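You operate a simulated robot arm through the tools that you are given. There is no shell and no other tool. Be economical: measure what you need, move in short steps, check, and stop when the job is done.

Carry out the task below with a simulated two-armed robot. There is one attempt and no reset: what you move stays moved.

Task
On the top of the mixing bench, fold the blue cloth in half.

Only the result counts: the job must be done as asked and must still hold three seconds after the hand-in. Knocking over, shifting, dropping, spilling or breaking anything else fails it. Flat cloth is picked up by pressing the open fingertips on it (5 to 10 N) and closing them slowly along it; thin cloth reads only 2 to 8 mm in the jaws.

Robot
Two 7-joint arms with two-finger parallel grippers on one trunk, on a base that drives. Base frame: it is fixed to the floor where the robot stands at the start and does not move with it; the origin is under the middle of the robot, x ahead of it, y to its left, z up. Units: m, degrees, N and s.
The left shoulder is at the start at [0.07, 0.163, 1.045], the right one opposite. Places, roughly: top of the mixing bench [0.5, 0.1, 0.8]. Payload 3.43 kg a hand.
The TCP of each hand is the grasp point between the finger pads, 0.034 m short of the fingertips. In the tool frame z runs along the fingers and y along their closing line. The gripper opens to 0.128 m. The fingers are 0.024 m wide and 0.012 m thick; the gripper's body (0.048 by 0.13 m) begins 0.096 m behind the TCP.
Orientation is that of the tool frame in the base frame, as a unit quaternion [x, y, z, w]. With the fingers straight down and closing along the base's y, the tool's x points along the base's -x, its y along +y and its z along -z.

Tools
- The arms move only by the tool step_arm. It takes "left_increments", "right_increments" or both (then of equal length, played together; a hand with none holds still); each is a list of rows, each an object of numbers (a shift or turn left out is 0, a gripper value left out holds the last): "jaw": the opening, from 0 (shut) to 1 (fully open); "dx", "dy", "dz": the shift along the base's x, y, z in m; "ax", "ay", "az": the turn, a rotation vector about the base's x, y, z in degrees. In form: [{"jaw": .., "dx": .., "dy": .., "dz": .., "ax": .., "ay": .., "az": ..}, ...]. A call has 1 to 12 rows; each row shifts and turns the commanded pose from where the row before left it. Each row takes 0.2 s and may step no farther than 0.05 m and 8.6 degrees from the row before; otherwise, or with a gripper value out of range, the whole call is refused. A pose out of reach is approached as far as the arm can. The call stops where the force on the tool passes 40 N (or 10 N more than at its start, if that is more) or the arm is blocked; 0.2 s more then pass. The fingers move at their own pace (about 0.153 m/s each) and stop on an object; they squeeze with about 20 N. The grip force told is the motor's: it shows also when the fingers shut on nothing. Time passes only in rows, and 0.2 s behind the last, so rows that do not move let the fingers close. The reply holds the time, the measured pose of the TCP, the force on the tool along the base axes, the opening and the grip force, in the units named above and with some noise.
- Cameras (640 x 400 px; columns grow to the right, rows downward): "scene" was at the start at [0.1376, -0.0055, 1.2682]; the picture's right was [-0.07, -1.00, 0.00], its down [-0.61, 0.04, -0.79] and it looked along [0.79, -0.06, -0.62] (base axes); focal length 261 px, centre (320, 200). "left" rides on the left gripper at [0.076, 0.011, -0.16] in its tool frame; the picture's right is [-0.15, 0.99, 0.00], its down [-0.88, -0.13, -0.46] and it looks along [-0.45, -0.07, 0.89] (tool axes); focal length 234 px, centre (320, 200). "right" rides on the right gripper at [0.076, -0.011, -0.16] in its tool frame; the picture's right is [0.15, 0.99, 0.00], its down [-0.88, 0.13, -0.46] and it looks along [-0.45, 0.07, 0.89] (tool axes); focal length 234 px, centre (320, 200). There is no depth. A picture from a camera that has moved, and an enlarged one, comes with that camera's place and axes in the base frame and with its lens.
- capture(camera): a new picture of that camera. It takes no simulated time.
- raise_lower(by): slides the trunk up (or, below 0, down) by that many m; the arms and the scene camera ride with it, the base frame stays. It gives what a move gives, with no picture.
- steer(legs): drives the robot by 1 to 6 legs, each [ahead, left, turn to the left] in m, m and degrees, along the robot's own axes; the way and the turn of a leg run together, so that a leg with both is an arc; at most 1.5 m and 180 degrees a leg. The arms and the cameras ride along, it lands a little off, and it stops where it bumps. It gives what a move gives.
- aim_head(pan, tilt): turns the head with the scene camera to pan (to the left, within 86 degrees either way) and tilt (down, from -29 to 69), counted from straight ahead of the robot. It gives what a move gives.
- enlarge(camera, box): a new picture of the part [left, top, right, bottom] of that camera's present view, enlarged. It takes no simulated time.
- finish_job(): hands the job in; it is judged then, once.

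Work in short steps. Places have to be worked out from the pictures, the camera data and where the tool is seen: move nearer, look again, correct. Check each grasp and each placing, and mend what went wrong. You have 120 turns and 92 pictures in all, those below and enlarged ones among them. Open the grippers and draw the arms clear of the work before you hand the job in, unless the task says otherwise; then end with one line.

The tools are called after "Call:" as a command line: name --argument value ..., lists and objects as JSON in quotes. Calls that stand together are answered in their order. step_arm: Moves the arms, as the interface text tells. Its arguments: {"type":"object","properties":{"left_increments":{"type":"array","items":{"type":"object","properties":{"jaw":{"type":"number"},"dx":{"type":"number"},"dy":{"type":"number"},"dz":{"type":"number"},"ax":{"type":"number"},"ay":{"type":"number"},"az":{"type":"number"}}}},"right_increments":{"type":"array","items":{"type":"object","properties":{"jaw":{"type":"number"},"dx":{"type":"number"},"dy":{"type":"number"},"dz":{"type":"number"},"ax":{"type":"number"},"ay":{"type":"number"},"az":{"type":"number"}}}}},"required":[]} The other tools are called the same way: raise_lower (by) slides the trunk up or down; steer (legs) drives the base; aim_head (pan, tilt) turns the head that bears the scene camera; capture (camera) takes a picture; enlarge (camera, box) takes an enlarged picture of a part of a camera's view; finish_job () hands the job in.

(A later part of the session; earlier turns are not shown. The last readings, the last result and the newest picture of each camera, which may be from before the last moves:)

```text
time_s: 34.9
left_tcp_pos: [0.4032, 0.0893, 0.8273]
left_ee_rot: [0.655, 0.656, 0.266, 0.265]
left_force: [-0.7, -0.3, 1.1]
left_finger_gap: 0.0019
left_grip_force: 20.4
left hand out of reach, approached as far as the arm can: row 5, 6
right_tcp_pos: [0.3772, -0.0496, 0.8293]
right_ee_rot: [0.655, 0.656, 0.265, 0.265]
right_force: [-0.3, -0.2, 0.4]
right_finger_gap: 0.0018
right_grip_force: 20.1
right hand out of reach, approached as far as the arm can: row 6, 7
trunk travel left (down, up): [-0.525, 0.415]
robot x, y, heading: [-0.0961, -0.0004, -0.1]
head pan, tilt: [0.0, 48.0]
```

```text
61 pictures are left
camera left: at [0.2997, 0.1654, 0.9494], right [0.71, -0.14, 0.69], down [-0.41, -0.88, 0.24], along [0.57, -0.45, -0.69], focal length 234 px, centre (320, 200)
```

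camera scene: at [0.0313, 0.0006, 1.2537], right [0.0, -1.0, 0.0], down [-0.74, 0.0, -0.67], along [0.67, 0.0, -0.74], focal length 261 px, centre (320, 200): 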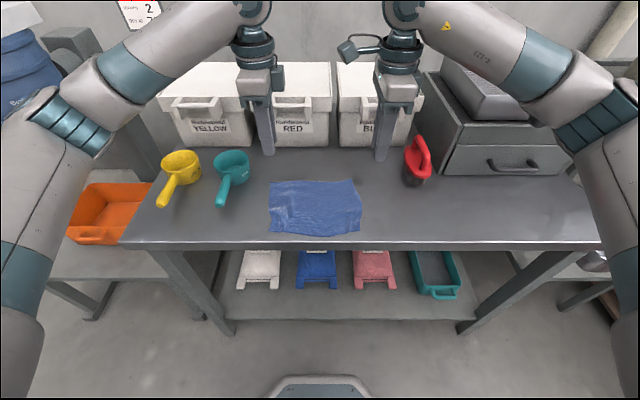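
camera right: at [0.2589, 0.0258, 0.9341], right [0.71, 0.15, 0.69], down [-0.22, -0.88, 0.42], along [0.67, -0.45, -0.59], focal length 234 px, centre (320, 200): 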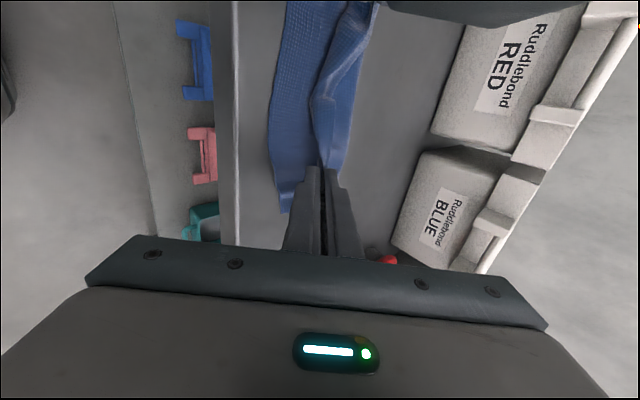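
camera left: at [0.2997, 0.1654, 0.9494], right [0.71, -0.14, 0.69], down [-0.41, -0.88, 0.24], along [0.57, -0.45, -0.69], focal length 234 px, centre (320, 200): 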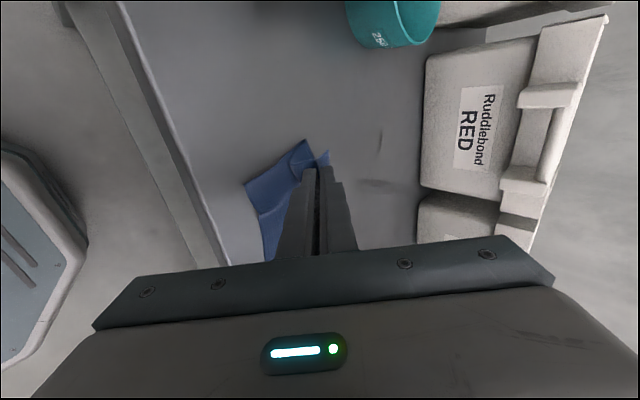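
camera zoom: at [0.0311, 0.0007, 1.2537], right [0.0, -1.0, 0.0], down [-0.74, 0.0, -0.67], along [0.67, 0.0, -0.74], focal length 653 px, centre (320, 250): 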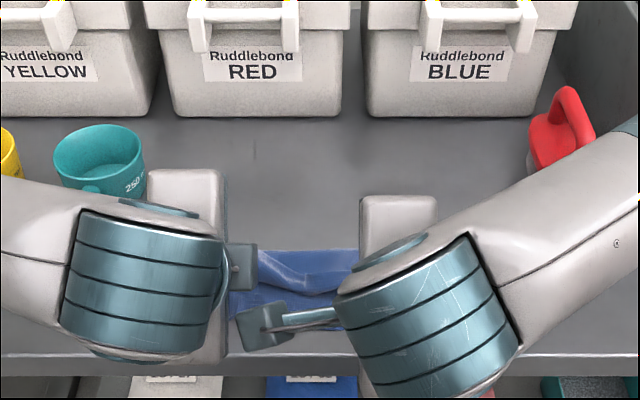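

The left hand hit its reach limit at tip x ≈ 0.427 and the right is at 0.40. I'll level the right with the left, then back the base 5 cm to carry both hands toward the near edge and regain reach.

Call:
step_arm --right_increments '[{"dx": 0.012}, {"dx": 0.01}, {}]'

Call:
steer --legs '[[-0.05, 0, 0]]'

Call:
enlarge --camera "scene" --box '[200, 80, 440, 240]'

Call:
capture --camera "left"

Call:
capture --camera "right"

```text
time_s: 35.7
left_tcp_pos: [0.4046, 0.0908, 0.8275]
left_ee_rot: [0.656, 0.656, 0.264, 0.264]
left_force: [-1.0, 0.2, 0.3]
left_finger_gap: 0.0019
left_grip_force: 20.0
right_tcp_pos: [0.3993, -0.0495, 0.8275]
right_ee_rot: [0.655, 0.657, 0.264, 0.265]
right_force: [-1.2, -0.1, -0.7]
right_finger_gap: 0.0022
right_grip_force: 20.1
trunk travel left (down, up): [-0.525, 0.415]
robot x, y, heading: [-0.1, -0.0008, 0.0]
head pan, tilt: [0.0, 48.0]
```

```text
time_s: 36.6
left_tcp_pos: [0.3517, 0.0902, 0.8287]
left_ee_rot: [0.655, 0.657, 0.265, 0.265]
left_force: [-1.6, 0.3, 0.3]
left_finger_gap: 0.0024
left_grip_force: 20.4
right_tcp_pos: [0.346, -0.0489, 0.8282]
right_ee_rot: [0.655, 0.656, 0.265, 0.266]
right_force: [-0.2, -0.1, 0.0]
right_finger_gap: 0.0023
right_grip_force: 19.9
trunk travel left (down, up): [-0.525, 0.415]
robot x, y, heading: [-0.1522, -0.0003, -0.0]
head pan, tilt: [0.0, 48.0]
```

```text
2.50 times, centred on (320, 160) of scene
camera zoom: at [-0.0229, 0.0008, 1.2539], right [0.0, -1.0, 0.0], down [-0.74, 0.0, -0.67], along [0.67, 0.0, -0.74], focal length 653 px, centre (320, 300)
```

zoom: 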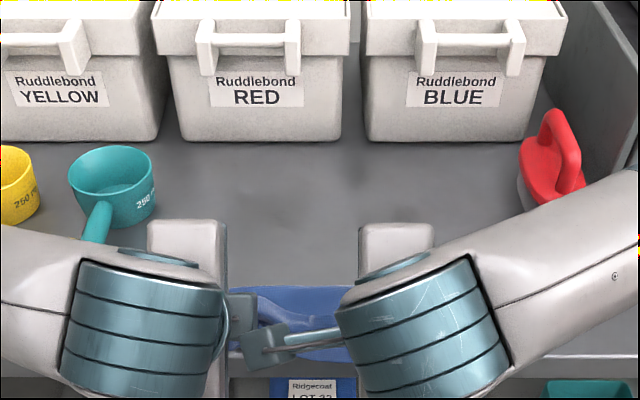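

```text
59 pictures are left
camera left: at [0.2461, 0.1659, 0.9502], right [0.71, -0.14, 0.69], down [-0.41, -0.88, 0.24], along [0.57, -0.45, -0.69], focal length 234 px, centre (320, 200)
```

left: 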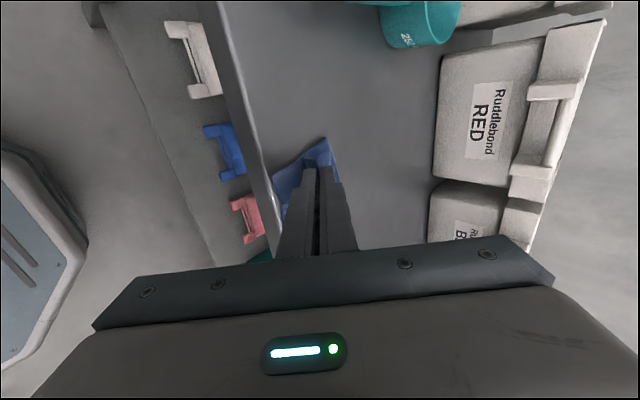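

```text
58 pictures are left
camera right: at [0.2264, 0.0258, 0.9348], right [0.71, 0.15, 0.69], down [-0.22, -0.88, 0.42], along [0.67, -0.45, -0.59], focal length 234 px, centre (320, 200)
```

right: 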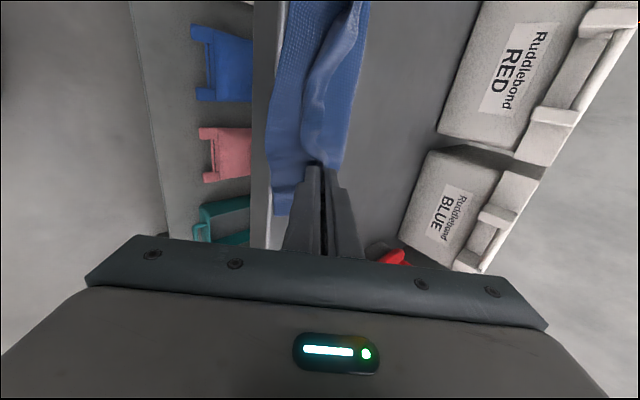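

The tips are now at x ≈ 0.37, but the cloth's near edge looks close to the bench's front edge. I'll zoom in to check.

Call:
enlarge --camera "right" --box '[200, 0, 440, 240]'

Call:
enlarge --camera "left" --box '[200, 100, 400, 260]'

Call:
enlarge --camera "scene" --box '[270, 170, 370, 240]'

```text
1.67 times, centred on (320, 120) of right
camera zoom: at [0.2264, 0.0258, 0.9348], right [0.71, 0.15, 0.69], down [-0.22, -0.88, 0.42], along [0.67, -0.45, -0.59], focal length 390 px, centre (320, 333)
```

zoom: 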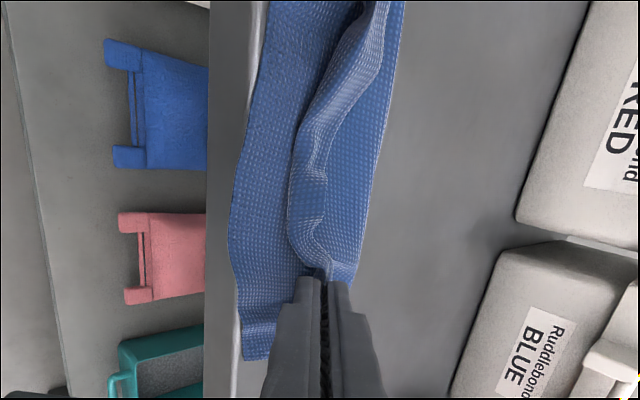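

```text
2.50 times, centred on (300, 180) of left
camera zoom: at [0.2461, 0.1659, 0.9502], right [0.71, -0.14, 0.69], down [-0.41, -0.88, 0.24], along [0.57, -0.45, -0.69], focal length 585 px, centre (370, 250)
```

zoom: 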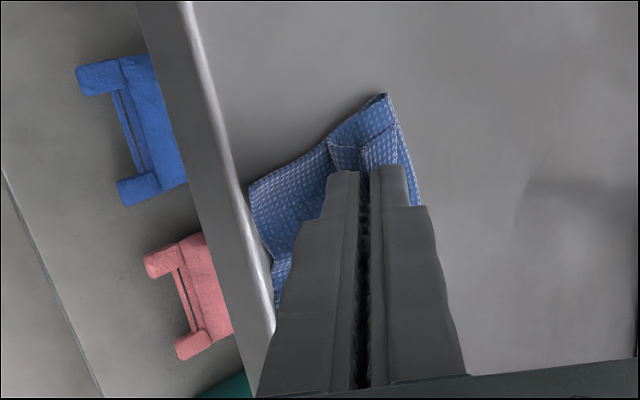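

```text
5.71 times, centred on (320, 205) of scene
camera zoom: at [-0.0229, 0.0008, 1.2539], right [0.0, -1.0, 0.0], down [-0.74, 0.0, -0.67], along [0.67, 0.0, -0.74], focal length 1492 px, centre (320, 171)
```

zoom: 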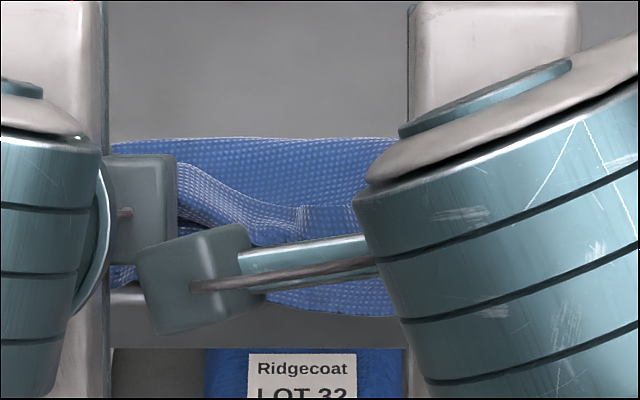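

The fold works, but the whole cloth crept toward the front edge and lags short of half. While still holding the edge, I'll unfold it and pull the cloth forward to recentre it, then refold with a higher arc now that I have reach.

Call:
step_arm --left_increments '[{"dz": 0.02, "dx": 0.005, "dy": 0.003}, {"dz": 0.02, "dx": 0.01, "dy": 0.003}, {"dz": 0.01, "dx": 0.015, "dy": 0.003}, {"dx": 0.02, "dy": 0.003}, {"dz": -0.005, "dx": 0.02, "dy": 0.003}, {"dz": -0.01, "dx": 0.02, "dy": 0.003}, {"dz": -0.01, "dx": 0.018}, {"dz": -0.01, "dx": 0.012}, {"dz": -0.005, "dx": 0.01}, {}]' --right_increments '[{"dz": 0.02, "dx": 0.005, "dy": -0.002}, {"dz": 0.02, "dx": 0.01, "dy": -0.002}, {"dz": 0.01, "dx": 0.015, "dy": -0.002}, {"dx": 0.02, "dy": -0.002}, {"dz": -0.005, "dx": 0.02, "dy": -0.001}, {"dz": -0.01, "dx": 0.022}, {"dz": -0.01, "dx": 0.02}, {"dz": -0.01, "dx": 0.016}, {"dz": -0.005, "dx": 0.014}, {}]'

Call:
enlarge --camera "scene" --box '[200, 80, 440, 240]'

```text
time_s: 38.8
left_tcp_pos: [0.482, 0.1086, 0.8366]
left_ee_rot: [0.655, 0.657, 0.265, 0.264]
left_force: [-0.4, 0.1, 0.5]
left_finger_gap: 0.0024
left_grip_force: 19.9
right_tcp_pos: [0.4888, -0.0577, 0.8383]
right_ee_rot: [0.654, 0.657, 0.265, 0.264]
right_force: [1.1, -0.2, -0.3]
right_finger_gap: 0.002
right_grip_force: 19.8
trunk travel left (down, up): [-0.525, 0.415]
robot x, y, heading: [-0.1496, 0.0013, 0.3]
head pan, tilt: [0.0, 48.0]
```

```text
2.50 times, centred on (320, 160) of scene
camera zoom: at [-0.0213, 0.0008, 1.2537], right [0.0, -1.0, 0.0], down [-0.74, 0.0, -0.67], along [0.67, 0.0, -0.74], focal length 653 px, centre (320, 300)
```

zoom: 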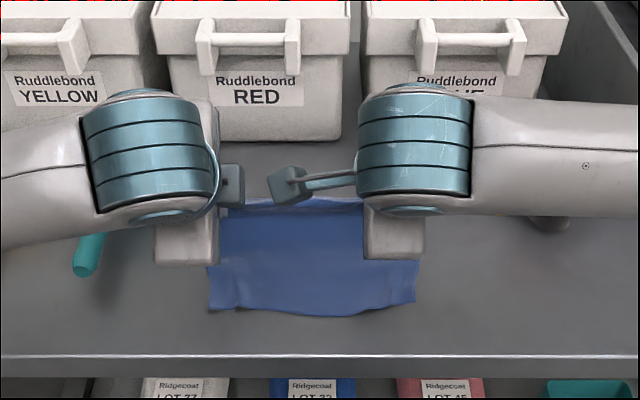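

The cloth is recentred with its near edge at x ≈ 0.39–0.40 and is still held. I'll refold with a higher arc.

Call:
step_arm --left_increments '[{"dz": 0.02, "dx": -0.002}, {"dz": 0.018, "dx": -0.008}, {"dz": 0.012, "dx": -0.014}, {"dz": 0.004, "dx": -0.016}, {"dx": -0.016}, {"dx": -0.016}, {"dx": -0.014, "dz": -0.006}, {"dx": -0.01, "dz": -0.012}, {"dx": -0.006, "dz": -0.012}, {"dx": -0.003, "dz": -0.012}, {"dz": -0.01}, {}]' --right_increments '[{"dz": 0.02, "dx": -0.002}, {"dz": 0.018, "dx": -0.008}, {"dz": 0.012, "dx": -0.015}, {"dz": 0.004, "dx": -0.017}, {"dx": -0.017}, {"dx": -0.016}, {"dx": -0.014, "dz": -0.006}, {"dx": -0.01, "dz": -0.012}, {"dx": -0.006, "dz": -0.012}, {"dx": -0.003, "dz": -0.012}, {"dz": -0.01}, {}]'

Call:
enlarge --camera "scene" --box '[200, 80, 440, 240]'

Call:
enlarge --camera "right" --box '[200, 0, 440, 240]'

Call:
enlarge --camera "left" --box '[200, 100, 400, 260]'

```text
time_s: 41.4
left_tcp_pos: [0.3769, 0.1072, 0.8384]
left_ee_rot: [0.655, 0.657, 0.265, 0.264]
left_force: [0.0, -0.1, 0.5]
left_finger_gap: 0.0022
left_grip_force: 19.5
right_tcp_pos: [0.3822, -0.0583, 0.8384]
right_ee_rot: [0.655, 0.656, 0.264, 0.266]
right_force: [-0.2, 0.1, 0.5]
right_finger_gap: 0.0021
right_grip_force: 19.9
trunk travel left (down, up): [-0.525, 0.415]
robot x, y, heading: [-0.1513, -0.0007, -0.0]
head pan, tilt: [0.0, 48.0]
```

```text
2.50 times, centred on (320, 160) of scene
camera zoom: at [-0.0212, 0.0007, 1.2537], right [0.0, -1.0, 0.0], down [-0.74, 0.0, -0.67], along [0.67, 0.0, -0.74], focal length 653 px, centre (320, 300)
```

zoom: 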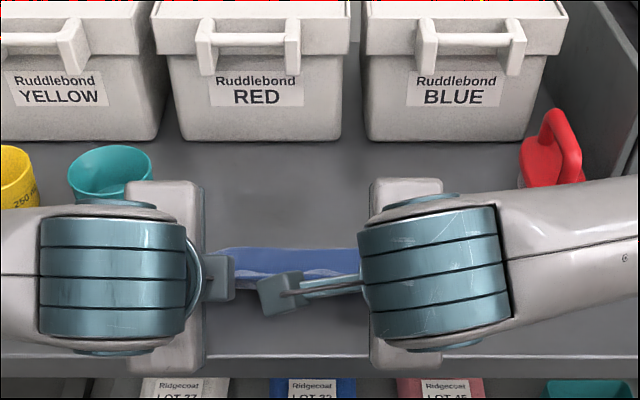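

```text
1.67 times, centred on (320, 120) of right
camera zoom: at [0.2617, 0.0171, 0.9448], right [0.71, 0.15, 0.69], down [-0.22, -0.88, 0.42], along [0.67, -0.45, -0.59], focal length 390 px, centre (320, 333)
```

zoom: 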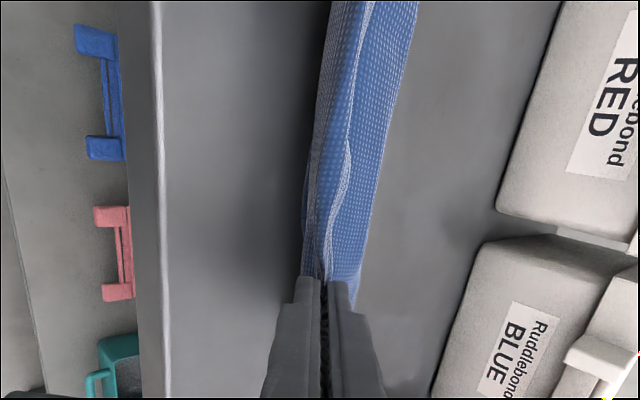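

```text
2.50 times, centred on (300, 180) of left
camera zoom: at [0.2723, 0.1832, 0.9616], right [0.71, -0.14, 0.69], down [-0.41, -0.88, 0.24], along [0.57, -0.45, -0.69], focal length 585 px, centre (370, 250)
```

zoom: 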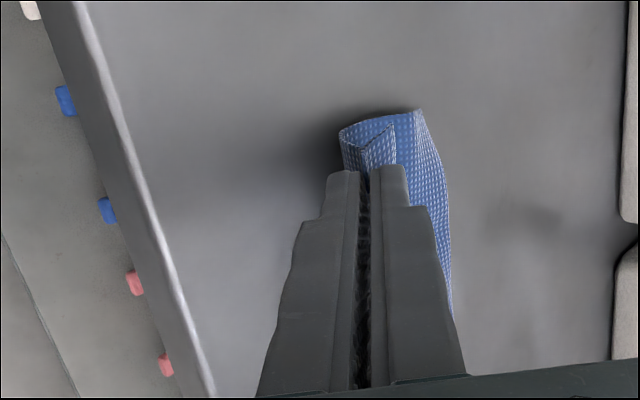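

The tips are at x ≈ 0.40, right above the near edge and about 2.5 cm up. I'll lower gently until touching.

Call:
step_arm --left_increments '[{"dz": -0.008}, {"dz": -0.006}, {"dz": -0.004}, {}]' --right_increments '[{"dz": -0.008}, {"dz": -0.006}, {"dz": -0.004}, {}]'

Call:
enlarge --camera "left" --box '[200, 100, 400, 260]'

Call:
enlarge --camera "right" --box '[200, 0, 440, 240]'

```text
time_s: 42.4
left_tcp_pos: [0.3783, 0.1076, 0.8202]
left_ee_rot: [0.654, 0.657, 0.265, 0.263]
left_force: [-0.2, -0.8, -1.4]
left_finger_gap: 0.0023
left_grip_force: 19.5
right_tcp_pos: [0.3831, -0.0579, 0.8226]
right_ee_rot: [0.655, 0.656, 0.265, 0.265]
right_force: [0.9, -0.7, -0.7]
right_finger_gap: 0.0023
right_grip_force: 19.9
trunk travel left (down, up): [-0.525, 0.415]
robot x, y, heading: [-0.1496, 0.0009, 0.2]
head pan, tilt: [0.0, 48.0]
```

```text
2.50 times, centred on (300, 180) of left
camera zoom: at [0.2728, 0.1834, 0.9428], right [0.71, -0.14, 0.69], down [-0.41, -0.88, 0.24], along [0.57, -0.45, -0.69], focal length 585 px, centre (370, 250)
```

zoom: 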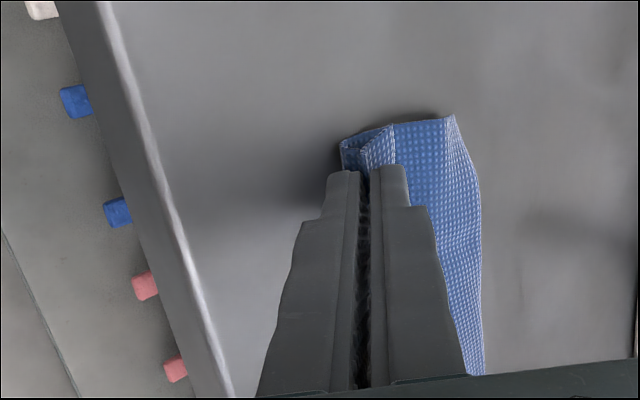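

```text
1.67 times, centred on (320, 120) of right
camera zoom: at [0.2619, 0.0167, 0.9276], right [0.71, 0.15, 0.69], down [-0.22, -0.88, 0.42], along [0.67, -0.45, -0.59], focal length 390 px, centre (320, 333)
```

zoom: 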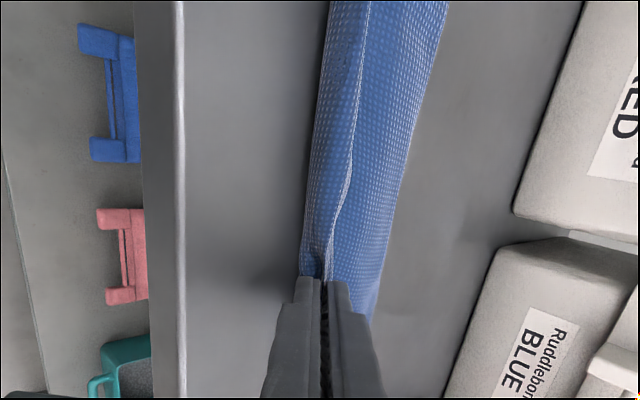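

The layers look stacked, with the fold line at x ≈ 0.47 and the held edge above the near edge. I'll open gradually while rising slightly, then withdraw along the finger axis.

Call:
step_arm --left_increments '[{"dz": -0.002}, {"jaw": 0.05, "dz": 0.002}, {"jaw": 0.1, "dz": 0.002}, {"jaw": 0.15, "dz": 0.002}, {}, {"dx": -0.008, "dz": 0.01}, {"dx": -0.01, "dz": 0.012}, {"dx": -0.012, "dz": 0.015}, {"dx": -0.012, "dz": 0.02}, {"dx": -0.01, "dz": 0.03}, {"dz": 0.04}, {"dz": 0.04}]' --right_increments '[{"dz": -0.002}, {"jaw": 0.05, "dz": 0.002}, {"jaw": 0.1, "dz": 0.002}, {"jaw": 0.15, "dz": 0.002}, {}, {"dx": -0.008, "dz": 0.01}, {"dx": -0.01, "dz": 0.012}, {"dx": -0.012, "dz": 0.015}, {"dx": -0.012, "dz": 0.02}, {"dx": -0.01, "dz": 0.03}, {"dz": 0.04}, {"dz": 0.04}]'

Call:
enlarge --camera "scene" --box '[200, 80, 440, 240]'

Call:
capture --camera "right"

Call:
capture --camera "left"

```text
time_s: 45.0
left_tcp_pos: [0.3533, 0.0899, 0.9916]
left_ee_rot: [0.655, 0.657, 0.265, 0.265]
left_force: [-0.7, 0.1, 0.6]
left_finger_gap: 0.0192
left_grip_force: 0.0
left hand out of reach, approached as far as the arm can: row 7, 8, 9, 10
right_tcp_pos: [0.3302, -0.0547, 0.9945]
right_ee_rot: [0.655, 0.657, 0.264, 0.265]
right_force: [-0.4, -0.9, -0.6]
right_finger_gap: 0.0194
right_grip_force: 0.0
right hand out of reach, approached as far as the arm can: row 10
trunk travel left (down, up): [-0.525, 0.415]
robot x, y, heading: [-0.1503, 0.0008, 0.0]
head pan, tilt: [0.0, 48.0]
```

```text
2.50 times, centred on (320, 160) of scene
camera zoom: at [-0.0225, 0.0006, 1.2537], right [0.0, -1.0, 0.0], down [-0.74, 0.0, -0.67], along [0.67, 0.0, -0.74], focal length 653 px, centre (320, 300)
```

zoom: 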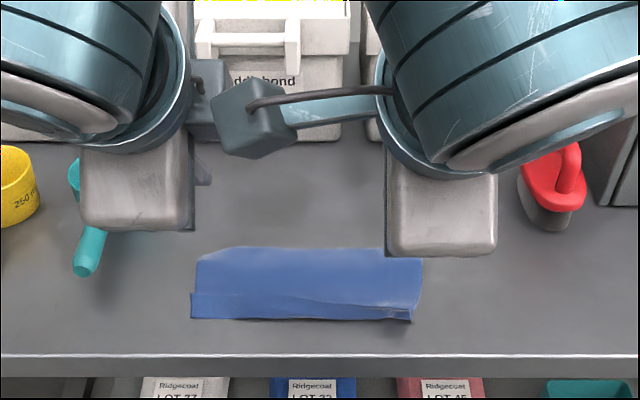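

```text
47 pictures are left
camera right: at [0.211, 0.0202, 1.1007], right [0.71, 0.15, 0.69], down [-0.22, -0.88, 0.42], along [0.67, -0.45, -0.59], focal length 234 px, centre (320, 200)
```

right: 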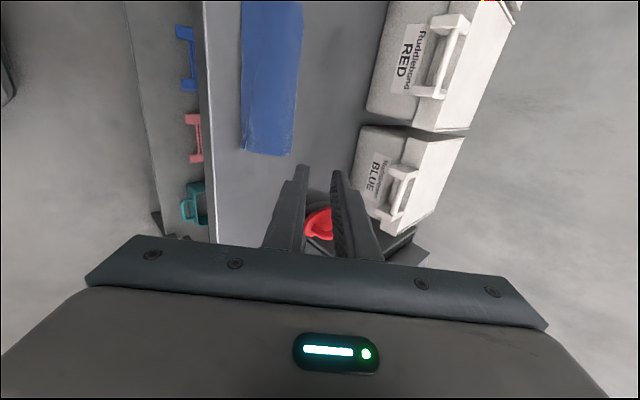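

```text
46 pictures are left
camera left: at [0.2484, 0.1666, 1.1139], right [0.71, -0.14, 0.69], down [-0.41, -0.88, 0.24], along [0.57, -0.45, -0.69], focal length 234 px, centre (320, 200)
```

left: 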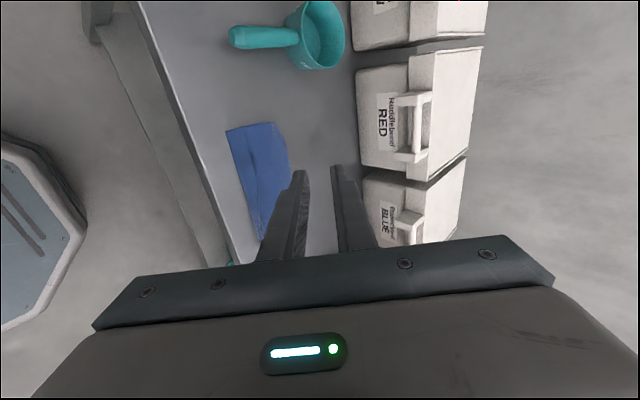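

The cloth now lies as a neat folded strip. I'll inspect the edge alignment up close.

Call:
enlarge --camera "scene" --box '[260, 165, 372, 220]'

Call:
enlarge --camera "right" --box '[200, 0, 360, 170]'

Call:
enlarge --camera "left" --box '[200, 100, 320, 250]'

```text
5.71 times, centred on (316, 192) of scene
camera zoom: at [-0.0225, 0.0006, 1.2537], right [0.0, -1.0, 0.0], down [-0.74, 0.0, -0.67], along [0.67, 0.0, -0.74], focal length 1492 px, centre (343, 243)
```

zoom: 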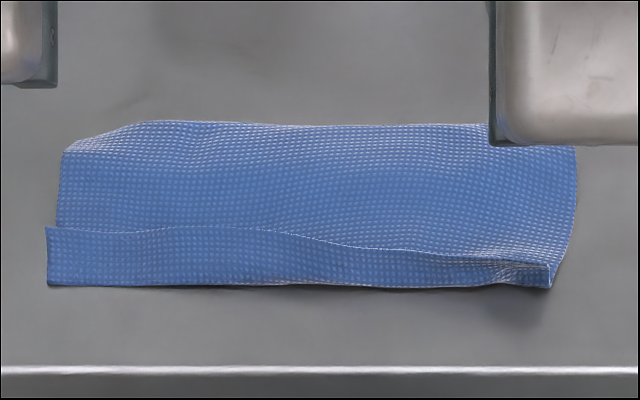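

```text
2.35 times, centred on (280, 85) of right
camera zoom: at [0.211, 0.0202, 1.1007], right [0.71, 0.15, 0.69], down [-0.22, -0.88, 0.42], along [0.67, -0.45, -0.59], focal length 551 px, centre (414, 471)
```

zoom: 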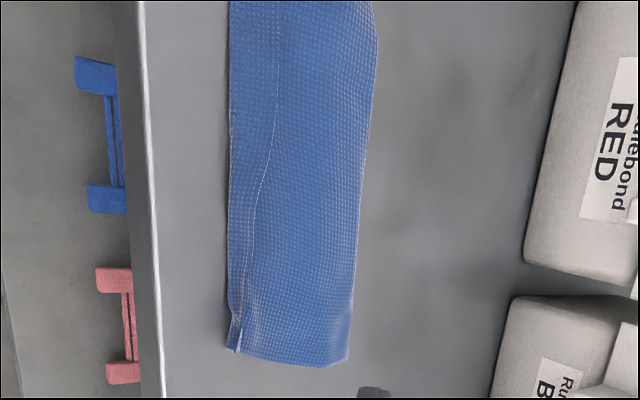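

```text
2.67 times, centred on (260, 175) of left
camera zoom: at [0.2484, 0.1666, 1.1139], right [0.71, -0.14, 0.69], down [-0.41, -0.88, 0.24], along [0.57, -0.45, -0.69], focal length 624 px, centre (480, 267)
```

zoom: 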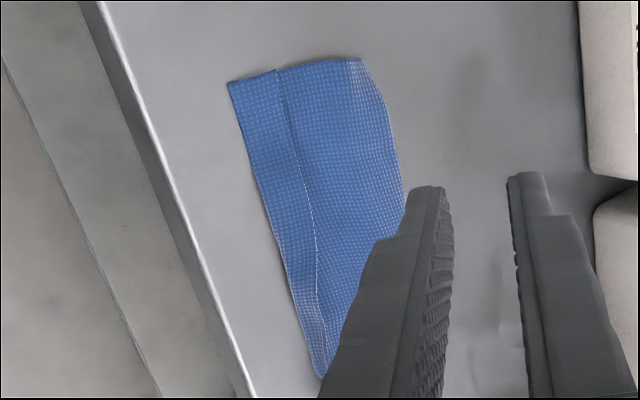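

I can't tell yet whether the front strip is the lower layer showing or the lip curled over. I'll enlarge both ends further.

Call:
enlarge --camera "scene" --box '[264, 184, 304, 218]'

Call:
enlarge --camera "scene" --box '[335, 184, 375, 218]'

Call:
enlarge --camera "left" --box '[220, 110, 270, 150]'

Call:
enlarge --camera "right" --box '[235, 110, 305, 160]'

```text
11.76 times, centred on (284, 201) of scene
camera zoom: at [-0.0225, 0.0006, 1.2537], right [0.0, -1.0, 0.0], down [-0.74, 0.0, -0.67], along [0.67, 0.0, -0.74], focal length 3072 px, centre (744, 188)
```

zoom: 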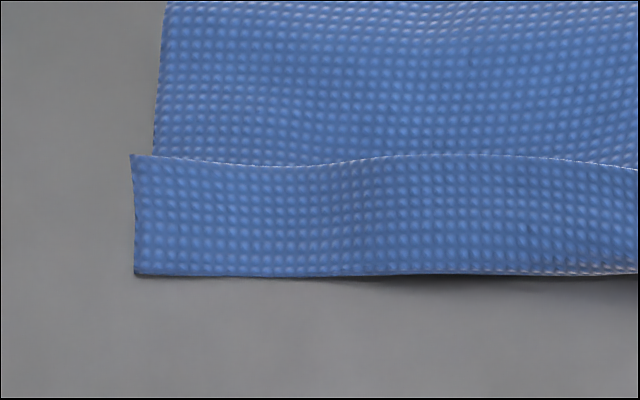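

```text
11.76 times, centred on (355, 201) of scene
camera zoom: at [-0.0225, 0.0006, 1.2537], right [0.0, -1.0, 0.0], down [-0.74, 0.0, -0.67], along [0.67, 0.0, -0.74], focal length 3072 px, centre (-92, 188)
```

zoom: 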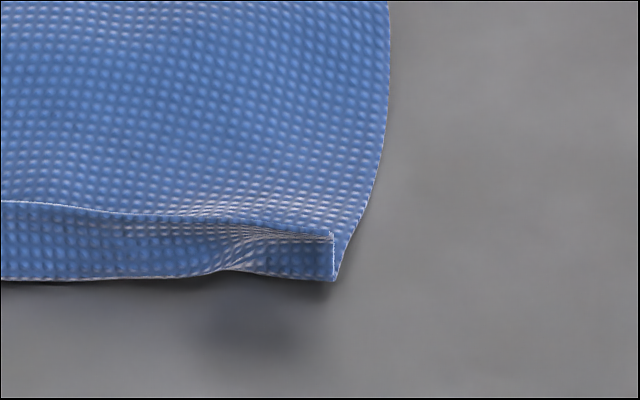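

```text
10.00 times, centred on (245, 130) of left
camera zoom: at [0.2484, 0.1666, 1.1139], right [0.71, -0.14, 0.69], down [-0.41, -0.88, 0.24], along [0.57, -0.45, -0.69], focal length 2342 px, centre (1070, 900)
```

zoom: 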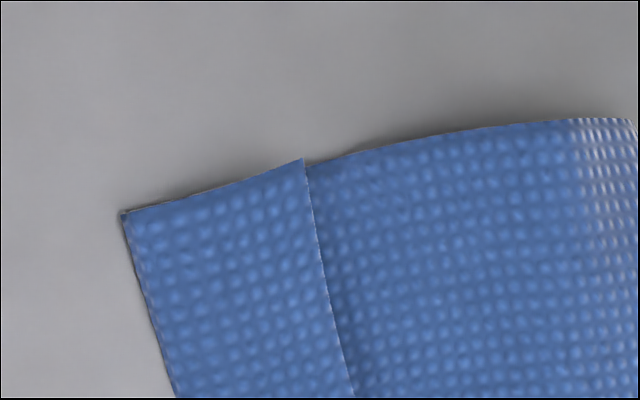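

```text
8.00 times, centred on (270, 135) of right
camera zoom: at [0.211, 0.0202, 1.1007], right [0.71, 0.15, 0.69], down [-0.22, -0.88, 0.42], along [0.67, -0.45, -0.59], focal length 1873 px, centre (720, 720)
```

zoom: 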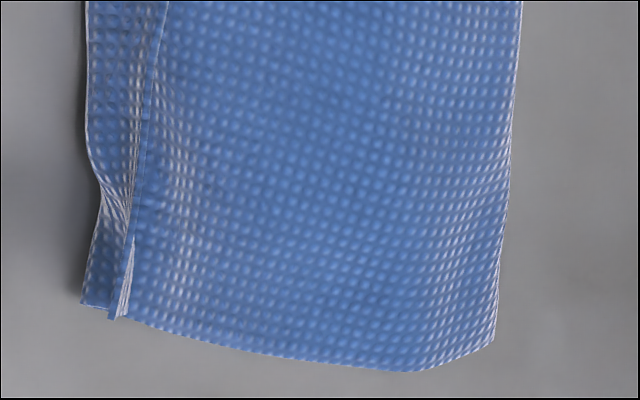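

The close-ups show the strip lies on top, so it is the far-edge lip curled forward over the top layer. I'll back up for reach, then press closed fingertips on the lip and drag it toward the robot to unroll it.

Call:
steer --legs '[[-0.06, 0, 0]]'

Call:
step_arm --left_increments '[{"jaw": 0, "dx": 0.019, "dy": 0.003, "dz": -0.028}, {"dx": 0.019, "dy": 0.003, "dz": -0.028}, {"dx": 0.019, "dy": 0.003, "dz": -0.028}, {"dx": 0.019, "dy": 0.003, "dz": -0.028}, {"dx": 0.019, "dy": 0.003, "dz": -0.028}, {}]' --right_increments '[{"jaw": 0, "dx": 0.021, "dy": 0.001, "dz": -0.028}, {"dx": 0.021, "dy": 0.001, "dz": -0.028}, {"dx": 0.021, "dy": 0.001, "dz": -0.028}, {"dx": 0.021, "dy": 0.001, "dz": -0.028}, {"dx": 0.021, "dy": 0.001, "dz": -0.028}, {}]'

Call:
enlarge --camera "left" --box '[200, 80, 440, 230]'

Call:
enlarge --camera "right" --box '[200, 80, 440, 230]'

```text
time_s: 46.0
left_tcp_pos: [0.2932, 0.0903, 0.9917]
left_ee_rot: [0.655, 0.656, 0.265, 0.264]
left_force: [-0.7, 0.4, 0.0]
left_finger_gap: 0.0193
left_grip_force: 0.0
right_tcp_pos: [0.2716, -0.0558, 0.9946]
right_ee_rot: [0.655, 0.656, 0.265, 0.266]
right_force: [-0.3, -0.5, 0.5]
right_finger_gap: 0.019
right_grip_force: 0.1
trunk travel left (down, up): [-0.525, 0.415]
robot x, y, heading: [-0.2139, 0.0005, -0.1]
head pan, tilt: [0.0, 48.0]
```

```text
time_s: 47.4
left_tcp_pos: [0.3879, 0.1036, 0.8519]
left_ee_rot: [0.655, 0.656, 0.265, 0.264]
left_force: [-0.4, -0.6, 0.2]
left_finger_gap: 0.0
left_grip_force: 20.3
right_tcp_pos: [0.3764, -0.0495, 0.8541]
right_ee_rot: [0.654, 0.657, 0.265, 0.265]
right_force: [-0.4, 0.4, -0.7]
right_finger_gap: 0.0
right_grip_force: 20.4
trunk travel left (down, up): [-0.525, 0.415]
robot x, y, heading: [-0.2109, 0.0016, 0.1]
head pan, tilt: [0.0, 48.0]
```

```text
2.67 times, centred on (320, 155) of left
camera zoom: at [0.2836, 0.1793, 0.9743], right [0.71, -0.14, 0.69], down [-0.41, -0.88, 0.24], along [0.57, -0.45, -0.69], focal length 624 px, centre (320, 320)
```

zoom: 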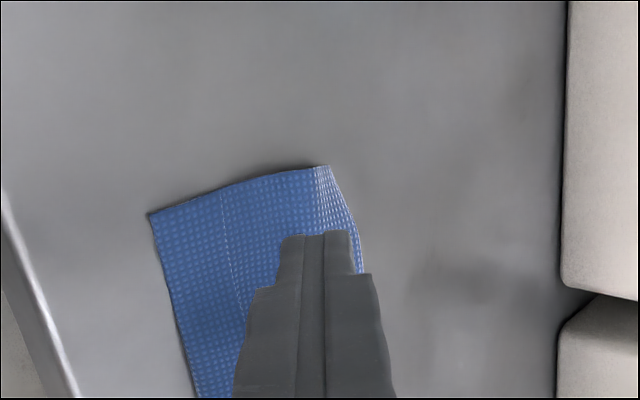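

```text
2.67 times, centred on (320, 155) of right
camera zoom: at [0.2563, 0.0262, 0.9598], right [0.71, 0.15, 0.69], down [-0.22, -0.88, 0.42], along [0.67, -0.45, -0.59], focal length 624 px, centre (320, 320)
```

zoom: 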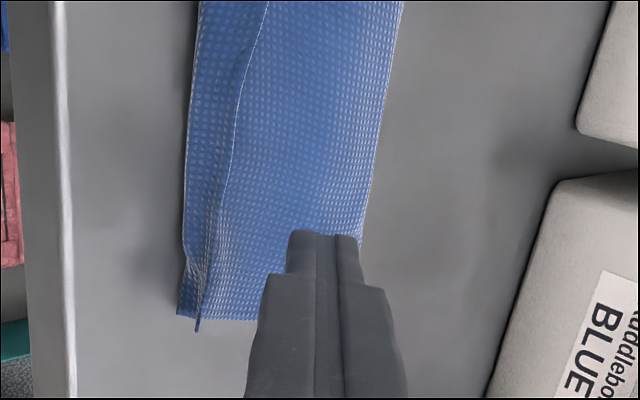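

Measured now: ridge at x ≈ 0.376, hem on top at 0.39–0.40, fold at 0.45–0.465. So the curled lip is about 1.5–2.7 cm wide, and I'll lower the closed tips onto it.

Call:
step_arm --left_increments '[{"dx": -0.01, "dz": -0.01}, {"dz": -0.01}, {"dz": -0.003}, {}]' --right_increments '[{"dx": -0.008, "dz": -0.012}, {"dz": -0.012}, {"dz": -0.003}, {}]'

Call:
enlarge --camera "left" --box '[200, 80, 440, 230]'

Call:
enlarge --camera "right" --box '[200, 80, 440, 230]'

```text
time_s: 48.4
left_tcp_pos: [0.3787, 0.1054, 0.8297]
left_ee_rot: [0.655, 0.656, 0.264, 0.265]
left_force: [0.2, 0.0, 0.1]
left_finger_gap: 0.0
left_grip_force: 20.2
right_tcp_pos: [0.3687, -0.0484, 0.8274]
right_ee_rot: [0.654, 0.657, 0.265, 0.265]
right_force: [-0.7, -0.1, -0.4]
right_finger_gap: 0.0
right_grip_force: 20.1
trunk travel left (down, up): [-0.525, 0.415]
robot x, y, heading: [-0.2147, 0.0016, -0.1]
head pan, tilt: [0.0, 48.0]
```

```text
2.67 times, centred on (320, 155) of left
camera zoom: at [0.2745, 0.1811, 0.9507], right [0.71, -0.14, 0.69], down [-0.41, -0.88, 0.24], along [0.57, -0.45, -0.69], focal length 624 px, centre (320, 320)
```

zoom: 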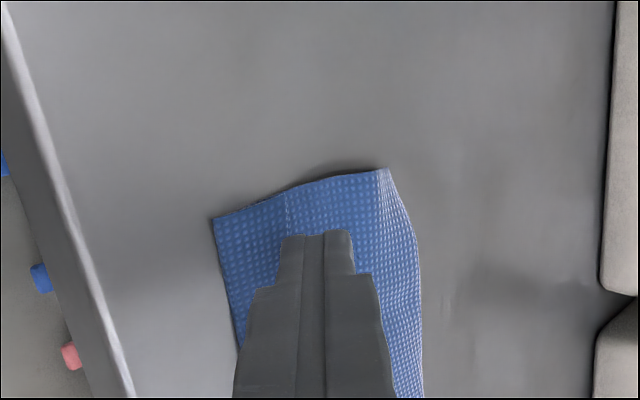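

```text
2.67 times, centred on (320, 155) of right
camera zoom: at [0.2491, 0.0261, 0.9335], right [0.71, 0.15, 0.69], down [-0.22, -0.88, 0.42], along [0.67, -0.45, -0.59], focal length 624 px, centre (320, 320)
```

zoom: 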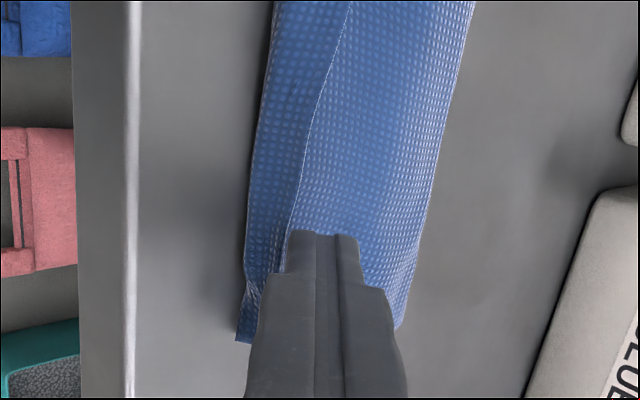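

I'm about 5 mm above, and the tips will land on the strip. Pressing down now.

Call:
step_arm --left_increments '[{"dz": -0.003}, {"dz": -0.002}, {}]' --right_increments '[{"dz": -0.003}, {"dz": -0.001}, {}]'

```text
time_s: 49.2
left_tcp_pos: [0.3796, 0.1058, 0.8233]
left_ee_rot: [0.655, 0.657, 0.266, 0.264]
left_force: [0.5, 0.0, -0.2]
left_finger_gap: 0.0
left_grip_force: 20.0
right_tcp_pos: [0.3689, -0.0503, 0.8243]
right_ee_rot: [0.655, 0.656, 0.264, 0.265]
right_force: [0.4, 0.5, -0.5]
right_finger_gap: 0.0001
right_grip_force: 19.9
trunk travel left (down, up): [-0.525, 0.415]
robot x, y, heading: [-0.2071, -0.0008, 0.1]
head pan, tilt: [0.0, 48.0]
```

Call:
step_arm --left_increments '[{"dz": -0.0015}, {"dz": -0.001}, {}]' --right_increments '[{"dz": -0.0015}, {"dz": -0.0015}, {}]'

```text
time_s: 50.0
left_tcp_pos: [0.3795, 0.1046, 0.8213]
left_ee_rot: [0.655, 0.657, 0.265, 0.264]
left_force: [-0.3, 1.2, -0.2]
left_finger_gap: 0.0
left_grip_force: 20.4
right_tcp_pos: [0.3679, -0.0489, 0.8203]
right_ee_rot: [0.656, 0.655, 0.266, 0.265]
right_force: [-0.4, -0.5, -0.3]
right_finger_gap: 0.0
right_grip_force: 19.9
trunk travel left (down, up): [-0.525, 0.415]
robot x, y, heading: [-0.2138, 0.0047, -0.2]
head pan, tilt: [0.0, 48.0]
```

Call:
step_arm --left_increments '[{"dz": -0.0015}, {"dz": -0.001}, {}]' --right_increments '[{"dz": -0.001}, {"dz": -0.001}, {}]'

Call:
enlarge --camera "left" --box '[200, 80, 440, 230]'

Call:
enlarge --camera "right" --box '[200, 80, 440, 230]'

```text
time_s: 50.8
left_tcp_pos: [0.3784, 0.1051, 0.8186]
left_ee_rot: [0.656, 0.656, 0.265, 0.263]
left_force: [-0.9, -0.2, 0.2]
left_finger_gap: 0.0
left_grip_force: 20.1
right_tcp_pos: [0.3679, -0.0497, 0.8182]
right_ee_rot: [0.655, 0.656, 0.264, 0.266]
right_force: [0.3, 0.3, -0.7]
right_finger_gap: 0.0002
right_grip_force: 20.0
trunk travel left (down, up): [-0.525, 0.415]
robot x, y, heading: [-0.2128, -0.0001, 0.3]
head pan, tilt: [0.0, 48.0]
```

```text
2.67 times, centred on (320, 155) of left
camera zoom: at [0.2744, 0.1813, 0.9406], right [0.71, -0.14, 0.69], down [-0.41, -0.88, 0.24], along [0.57, -0.45, -0.69], focal length 624 px, centre (320, 320)
```

zoom: 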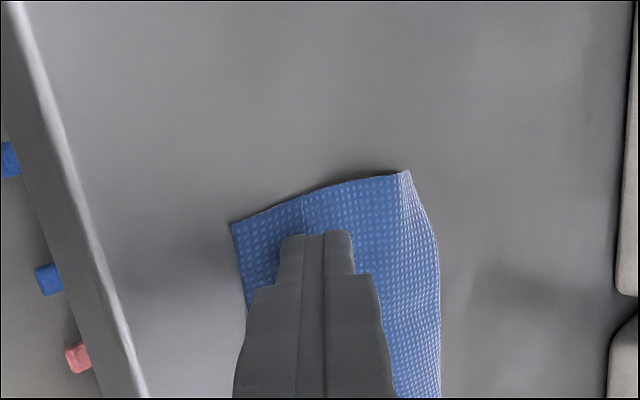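

```text
2.67 times, centred on (320, 155) of right
camera zoom: at [0.249, 0.0251, 0.9244], right [0.71, 0.15, 0.69], down [-0.22, -0.88, 0.42], along [0.67, -0.45, -0.59], focal length 624 px, centre (320, 320)
```

zoom: 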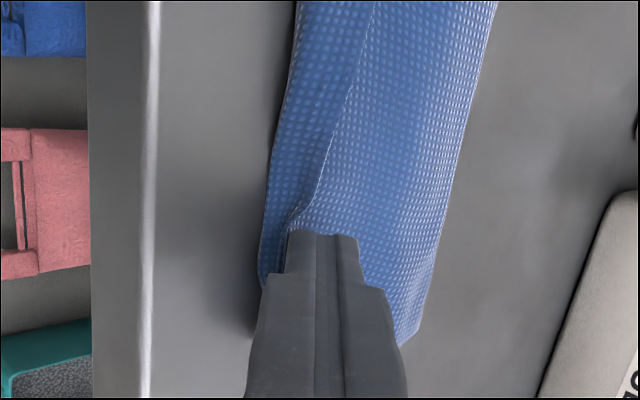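

The left contact is on the strip near the hem. The right is just on the hem, so I'll shift it back 8 mm, then press both.

Call:
step_arm --left_increments '[{}, {"dx": -0.002}, {"dz": -0.001}, {"dz": -0.0005}, {}]' --right_increments '[{"dz": 0.006}, {"dx": -0.009}, {"dz": -0.004}, {"dz": -0.003}, {}]'

Call:
enlarge --camera "right" --box '[200, 80, 440, 230]'

```text
time_s: 52.0
left_tcp_pos: [0.3774, 0.1066, 0.8167]
left_ee_rot: [0.656, 0.656, 0.264, 0.264]
left_force: [-0.6, 0.2, -0.2]
left_finger_gap: 0.0003
left_grip_force: 20.3
right_tcp_pos: [0.3598, -0.0503, 0.8169]
right_ee_rot: [0.655, 0.656, 0.264, 0.265]
right_force: [-0.6, -0.6, 0.1]
right_finger_gap: 0.0001
right_grip_force: 20.0
trunk travel left (down, up): [-0.525, 0.415]
robot x, y, heading: [-0.2091, -0.0003, -0.0]
head pan, tilt: [0.0, 48.0]
```

```text
2.67 times, centred on (320, 155) of right
camera zoom: at [0.2402, 0.025, 0.923], right [0.71, 0.15, 0.69], down [-0.22, -0.88, 0.42], along [0.67, -0.45, -0.59], focal length 624 px, centre (320, 320)
```

zoom: 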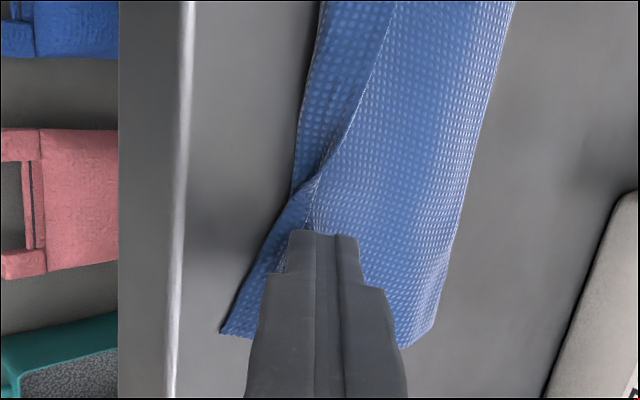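

The right end of the lip flipped out flat toward the robot. I'll press the left a bit more and drag it back the same way, while the right sweeps back gently.

Call:
step_arm --left_increments '[{"dz": -0.0015}, {"dz": -0.001}, {"dx": -0.006}, {"dx": -0.006}, {"dx": -0.006}, {"dx": -0.006}, {}]' --right_increments '[{}, {"dz": -0.001}, {"dx": -0.003}, {"dx": -0.003}, {"dx": -0.003}, {"dx": -0.003}, {}]'

Call:
capture --camera "left"

Call:
capture --camera "right"

```text
time_s: 53.6
left_tcp_pos: [0.3528, 0.1055, 0.8143]
left_ee_rot: [0.655, 0.657, 0.265, 0.265]
left_force: [0.7, -0.5, 2.1]
left_finger_gap: 0.0
left_grip_force: 19.4
right_tcp_pos: [0.3466, -0.0517, 0.8162]
right_ee_rot: [0.655, 0.656, 0.265, 0.265]
right_force: [0.1, 0.4, 0.5]
right_finger_gap: 0.0001
right_grip_force: 19.1
trunk travel left (down, up): [-0.525, 0.415]
robot x, y, heading: [-0.2112, -0.0019, -0.2]
head pan, tilt: [0.0, 48.0]
```

```text
31 pictures are left
camera left: at [0.2482, 0.182, 0.9362], right [0.71, -0.14, 0.69], down [-0.41, -0.88, 0.24], along [0.57, -0.45, -0.69], focal length 234 px, centre (320, 200)
```

left: 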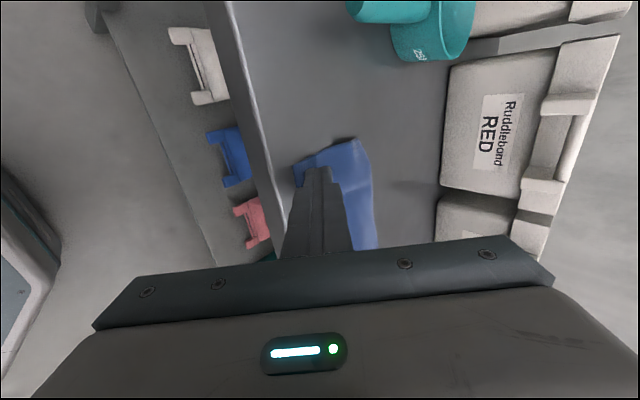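

```text
30 pictures are left
camera right: at [0.2273, 0.0243, 0.9221], right [0.71, 0.15, 0.69], down [-0.22, -0.88, 0.42], along [0.67, -0.45, -0.59], focal length 234 px, centre (320, 200)
```

right: 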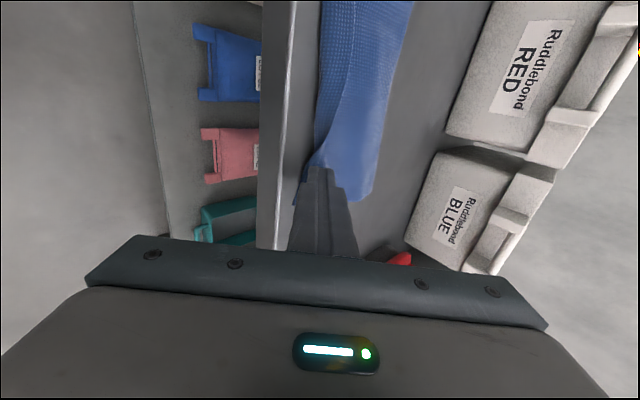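

The lip seems to be unrolling at both ends. I'll lift both hands straight up and inspect.

Call:
step_arm --left_increments '[{"dz": 0.02}, {"dz": 0.04}, {"dz": 0.04}, {"dz": 0.04}, {"dz": 0.03}, {}]' --right_increments '[{"dz": 0.02}, {"dz": 0.04}, {"dz": 0.04}, {"dz": 0.04}, {"dz": 0.03}, {}]'

Call:
enlarge --camera "scene" --box '[260, 140, 372, 210]'

Call:
enlarge --camera "left" --box '[200, 100, 320, 250]'

Call:
enlarge --camera "right" --box '[200, 0, 360, 170]'

```text
time_s: 55.0
left_tcp_pos: [0.3541, 0.1042, 0.9825]
left_ee_rot: [0.656, 0.656, 0.264, 0.264]
left_force: [0.7, 0.0, -1.1]
left_finger_gap: 0.0
left_grip_force: 20.1
right_tcp_pos: [0.3498, -0.0508, 0.9862]
right_ee_rot: [0.655, 0.656, 0.264, 0.265]
right_force: [0.5, -0.9, -0.2]
right_finger_gap: 0.0001
right_grip_force: 20.2
trunk travel left (down, up): [-0.525, 0.415]
robot x, y, heading: [-0.2091, 0.0015, 0.1]
head pan, tilt: [0.0, 48.0]
```

```text
5.71 times, centred on (316, 175) of scene
camera zoom: at [-0.0805, 0.0005, 1.2536], right [0.0, -1.0, 0.0], down [-0.74, 0.0, -0.67], along [0.67, 0.0, -0.74], focal length 1492 px, centre (343, 343)
```

zoom: 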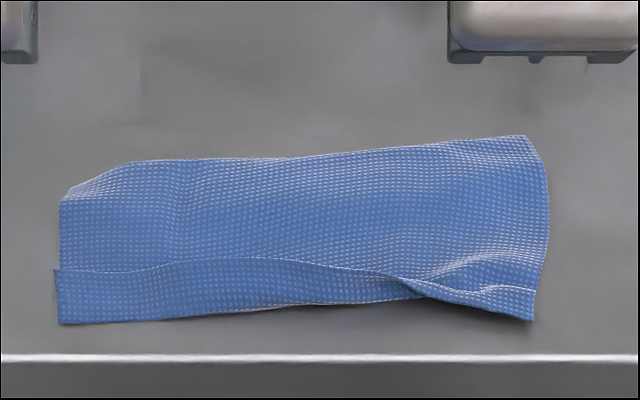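

```text
2.67 times, centred on (260, 175) of left
camera zoom: at [0.2497, 0.1806, 1.1039], right [0.71, -0.14, 0.69], down [-0.41, -0.88, 0.24], along [0.57, -0.45, -0.69], focal length 624 px, centre (480, 267)
```

zoom: 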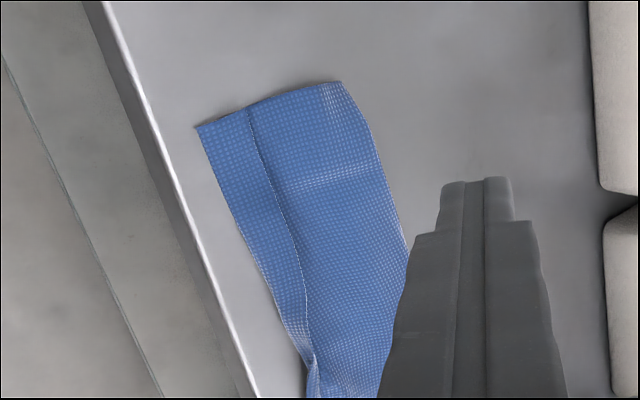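

```text
2.35 times, centred on (280, 85) of right
camera zoom: at [0.229, 0.0253, 1.0925], right [0.71, 0.15, 0.69], down [-0.22, -0.88, 0.42], along [0.67, -0.45, -0.59], focal length 551 px, centre (414, 471)
```

zoom: 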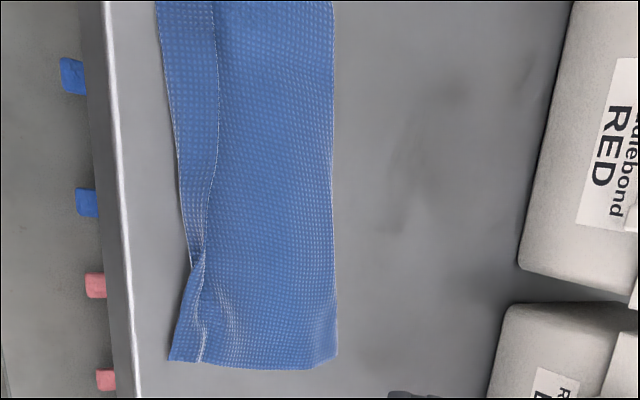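

The right end is now flat with its hem out at x ≈ 0.358, while the left lip just dragged along. I'll bring the right hand vertical and pinch that flat right hem corner, so I can peel the rest of the lip open from there.

Call:
step_arm --right_increments '[{"ay": 7.33, "jaw": 0.16}, {"ay": 7.33}, {"ay": 7.33}, {"ay": 7.33}, {"ay": 7.33}, {"ay": 7.33}, {"dx": 0.023, "dy": -0.009, "dz": -0.04}, {"dz": -0.04}, {"dz": -0.04}, {"dz": -0.02}, {}]'

Call:
enlarge --camera "right" --box '[200, 60, 440, 230]'

```text
time_s: 57.4
left_tcp_pos: [0.3537, 0.1047, 0.9812]
left_ee_rot: [0.655, 0.656, 0.264, 0.264]
left_force: [-0.6, 0.2, -0.2]
left_finger_gap: 0.0
left_grip_force: 20.3
right_tcp_pos: [0.3705, -0.0588, 0.8461]
right_ee_rot: [0.705, 0.709, 0.0, 0.0]
right_force: [0.7, 0.9, 0.6]
right_finger_gap: 0.0203
right_grip_force: 0.1
trunk travel left (down, up): [-0.525, 0.415]
robot x, y, heading: [-0.212, -0.0045, -0.0]
head pan, tilt: [0.0, 48.0]
```

```text
2.35 times, centred on (320, 145) of right
camera zoom: at [0.3593, 0.0165, 1.0051], right [0.99, 0.15, 0.0], down [0.13, -0.88, 0.46], along [0.07, -0.45, -0.89], focal length 551 px, centre (320, 329)
```

zoom: 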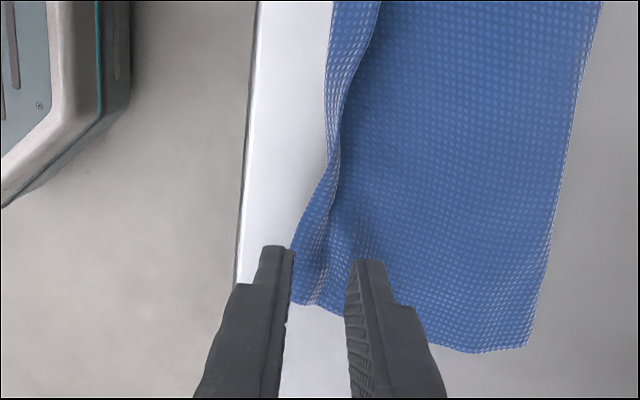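

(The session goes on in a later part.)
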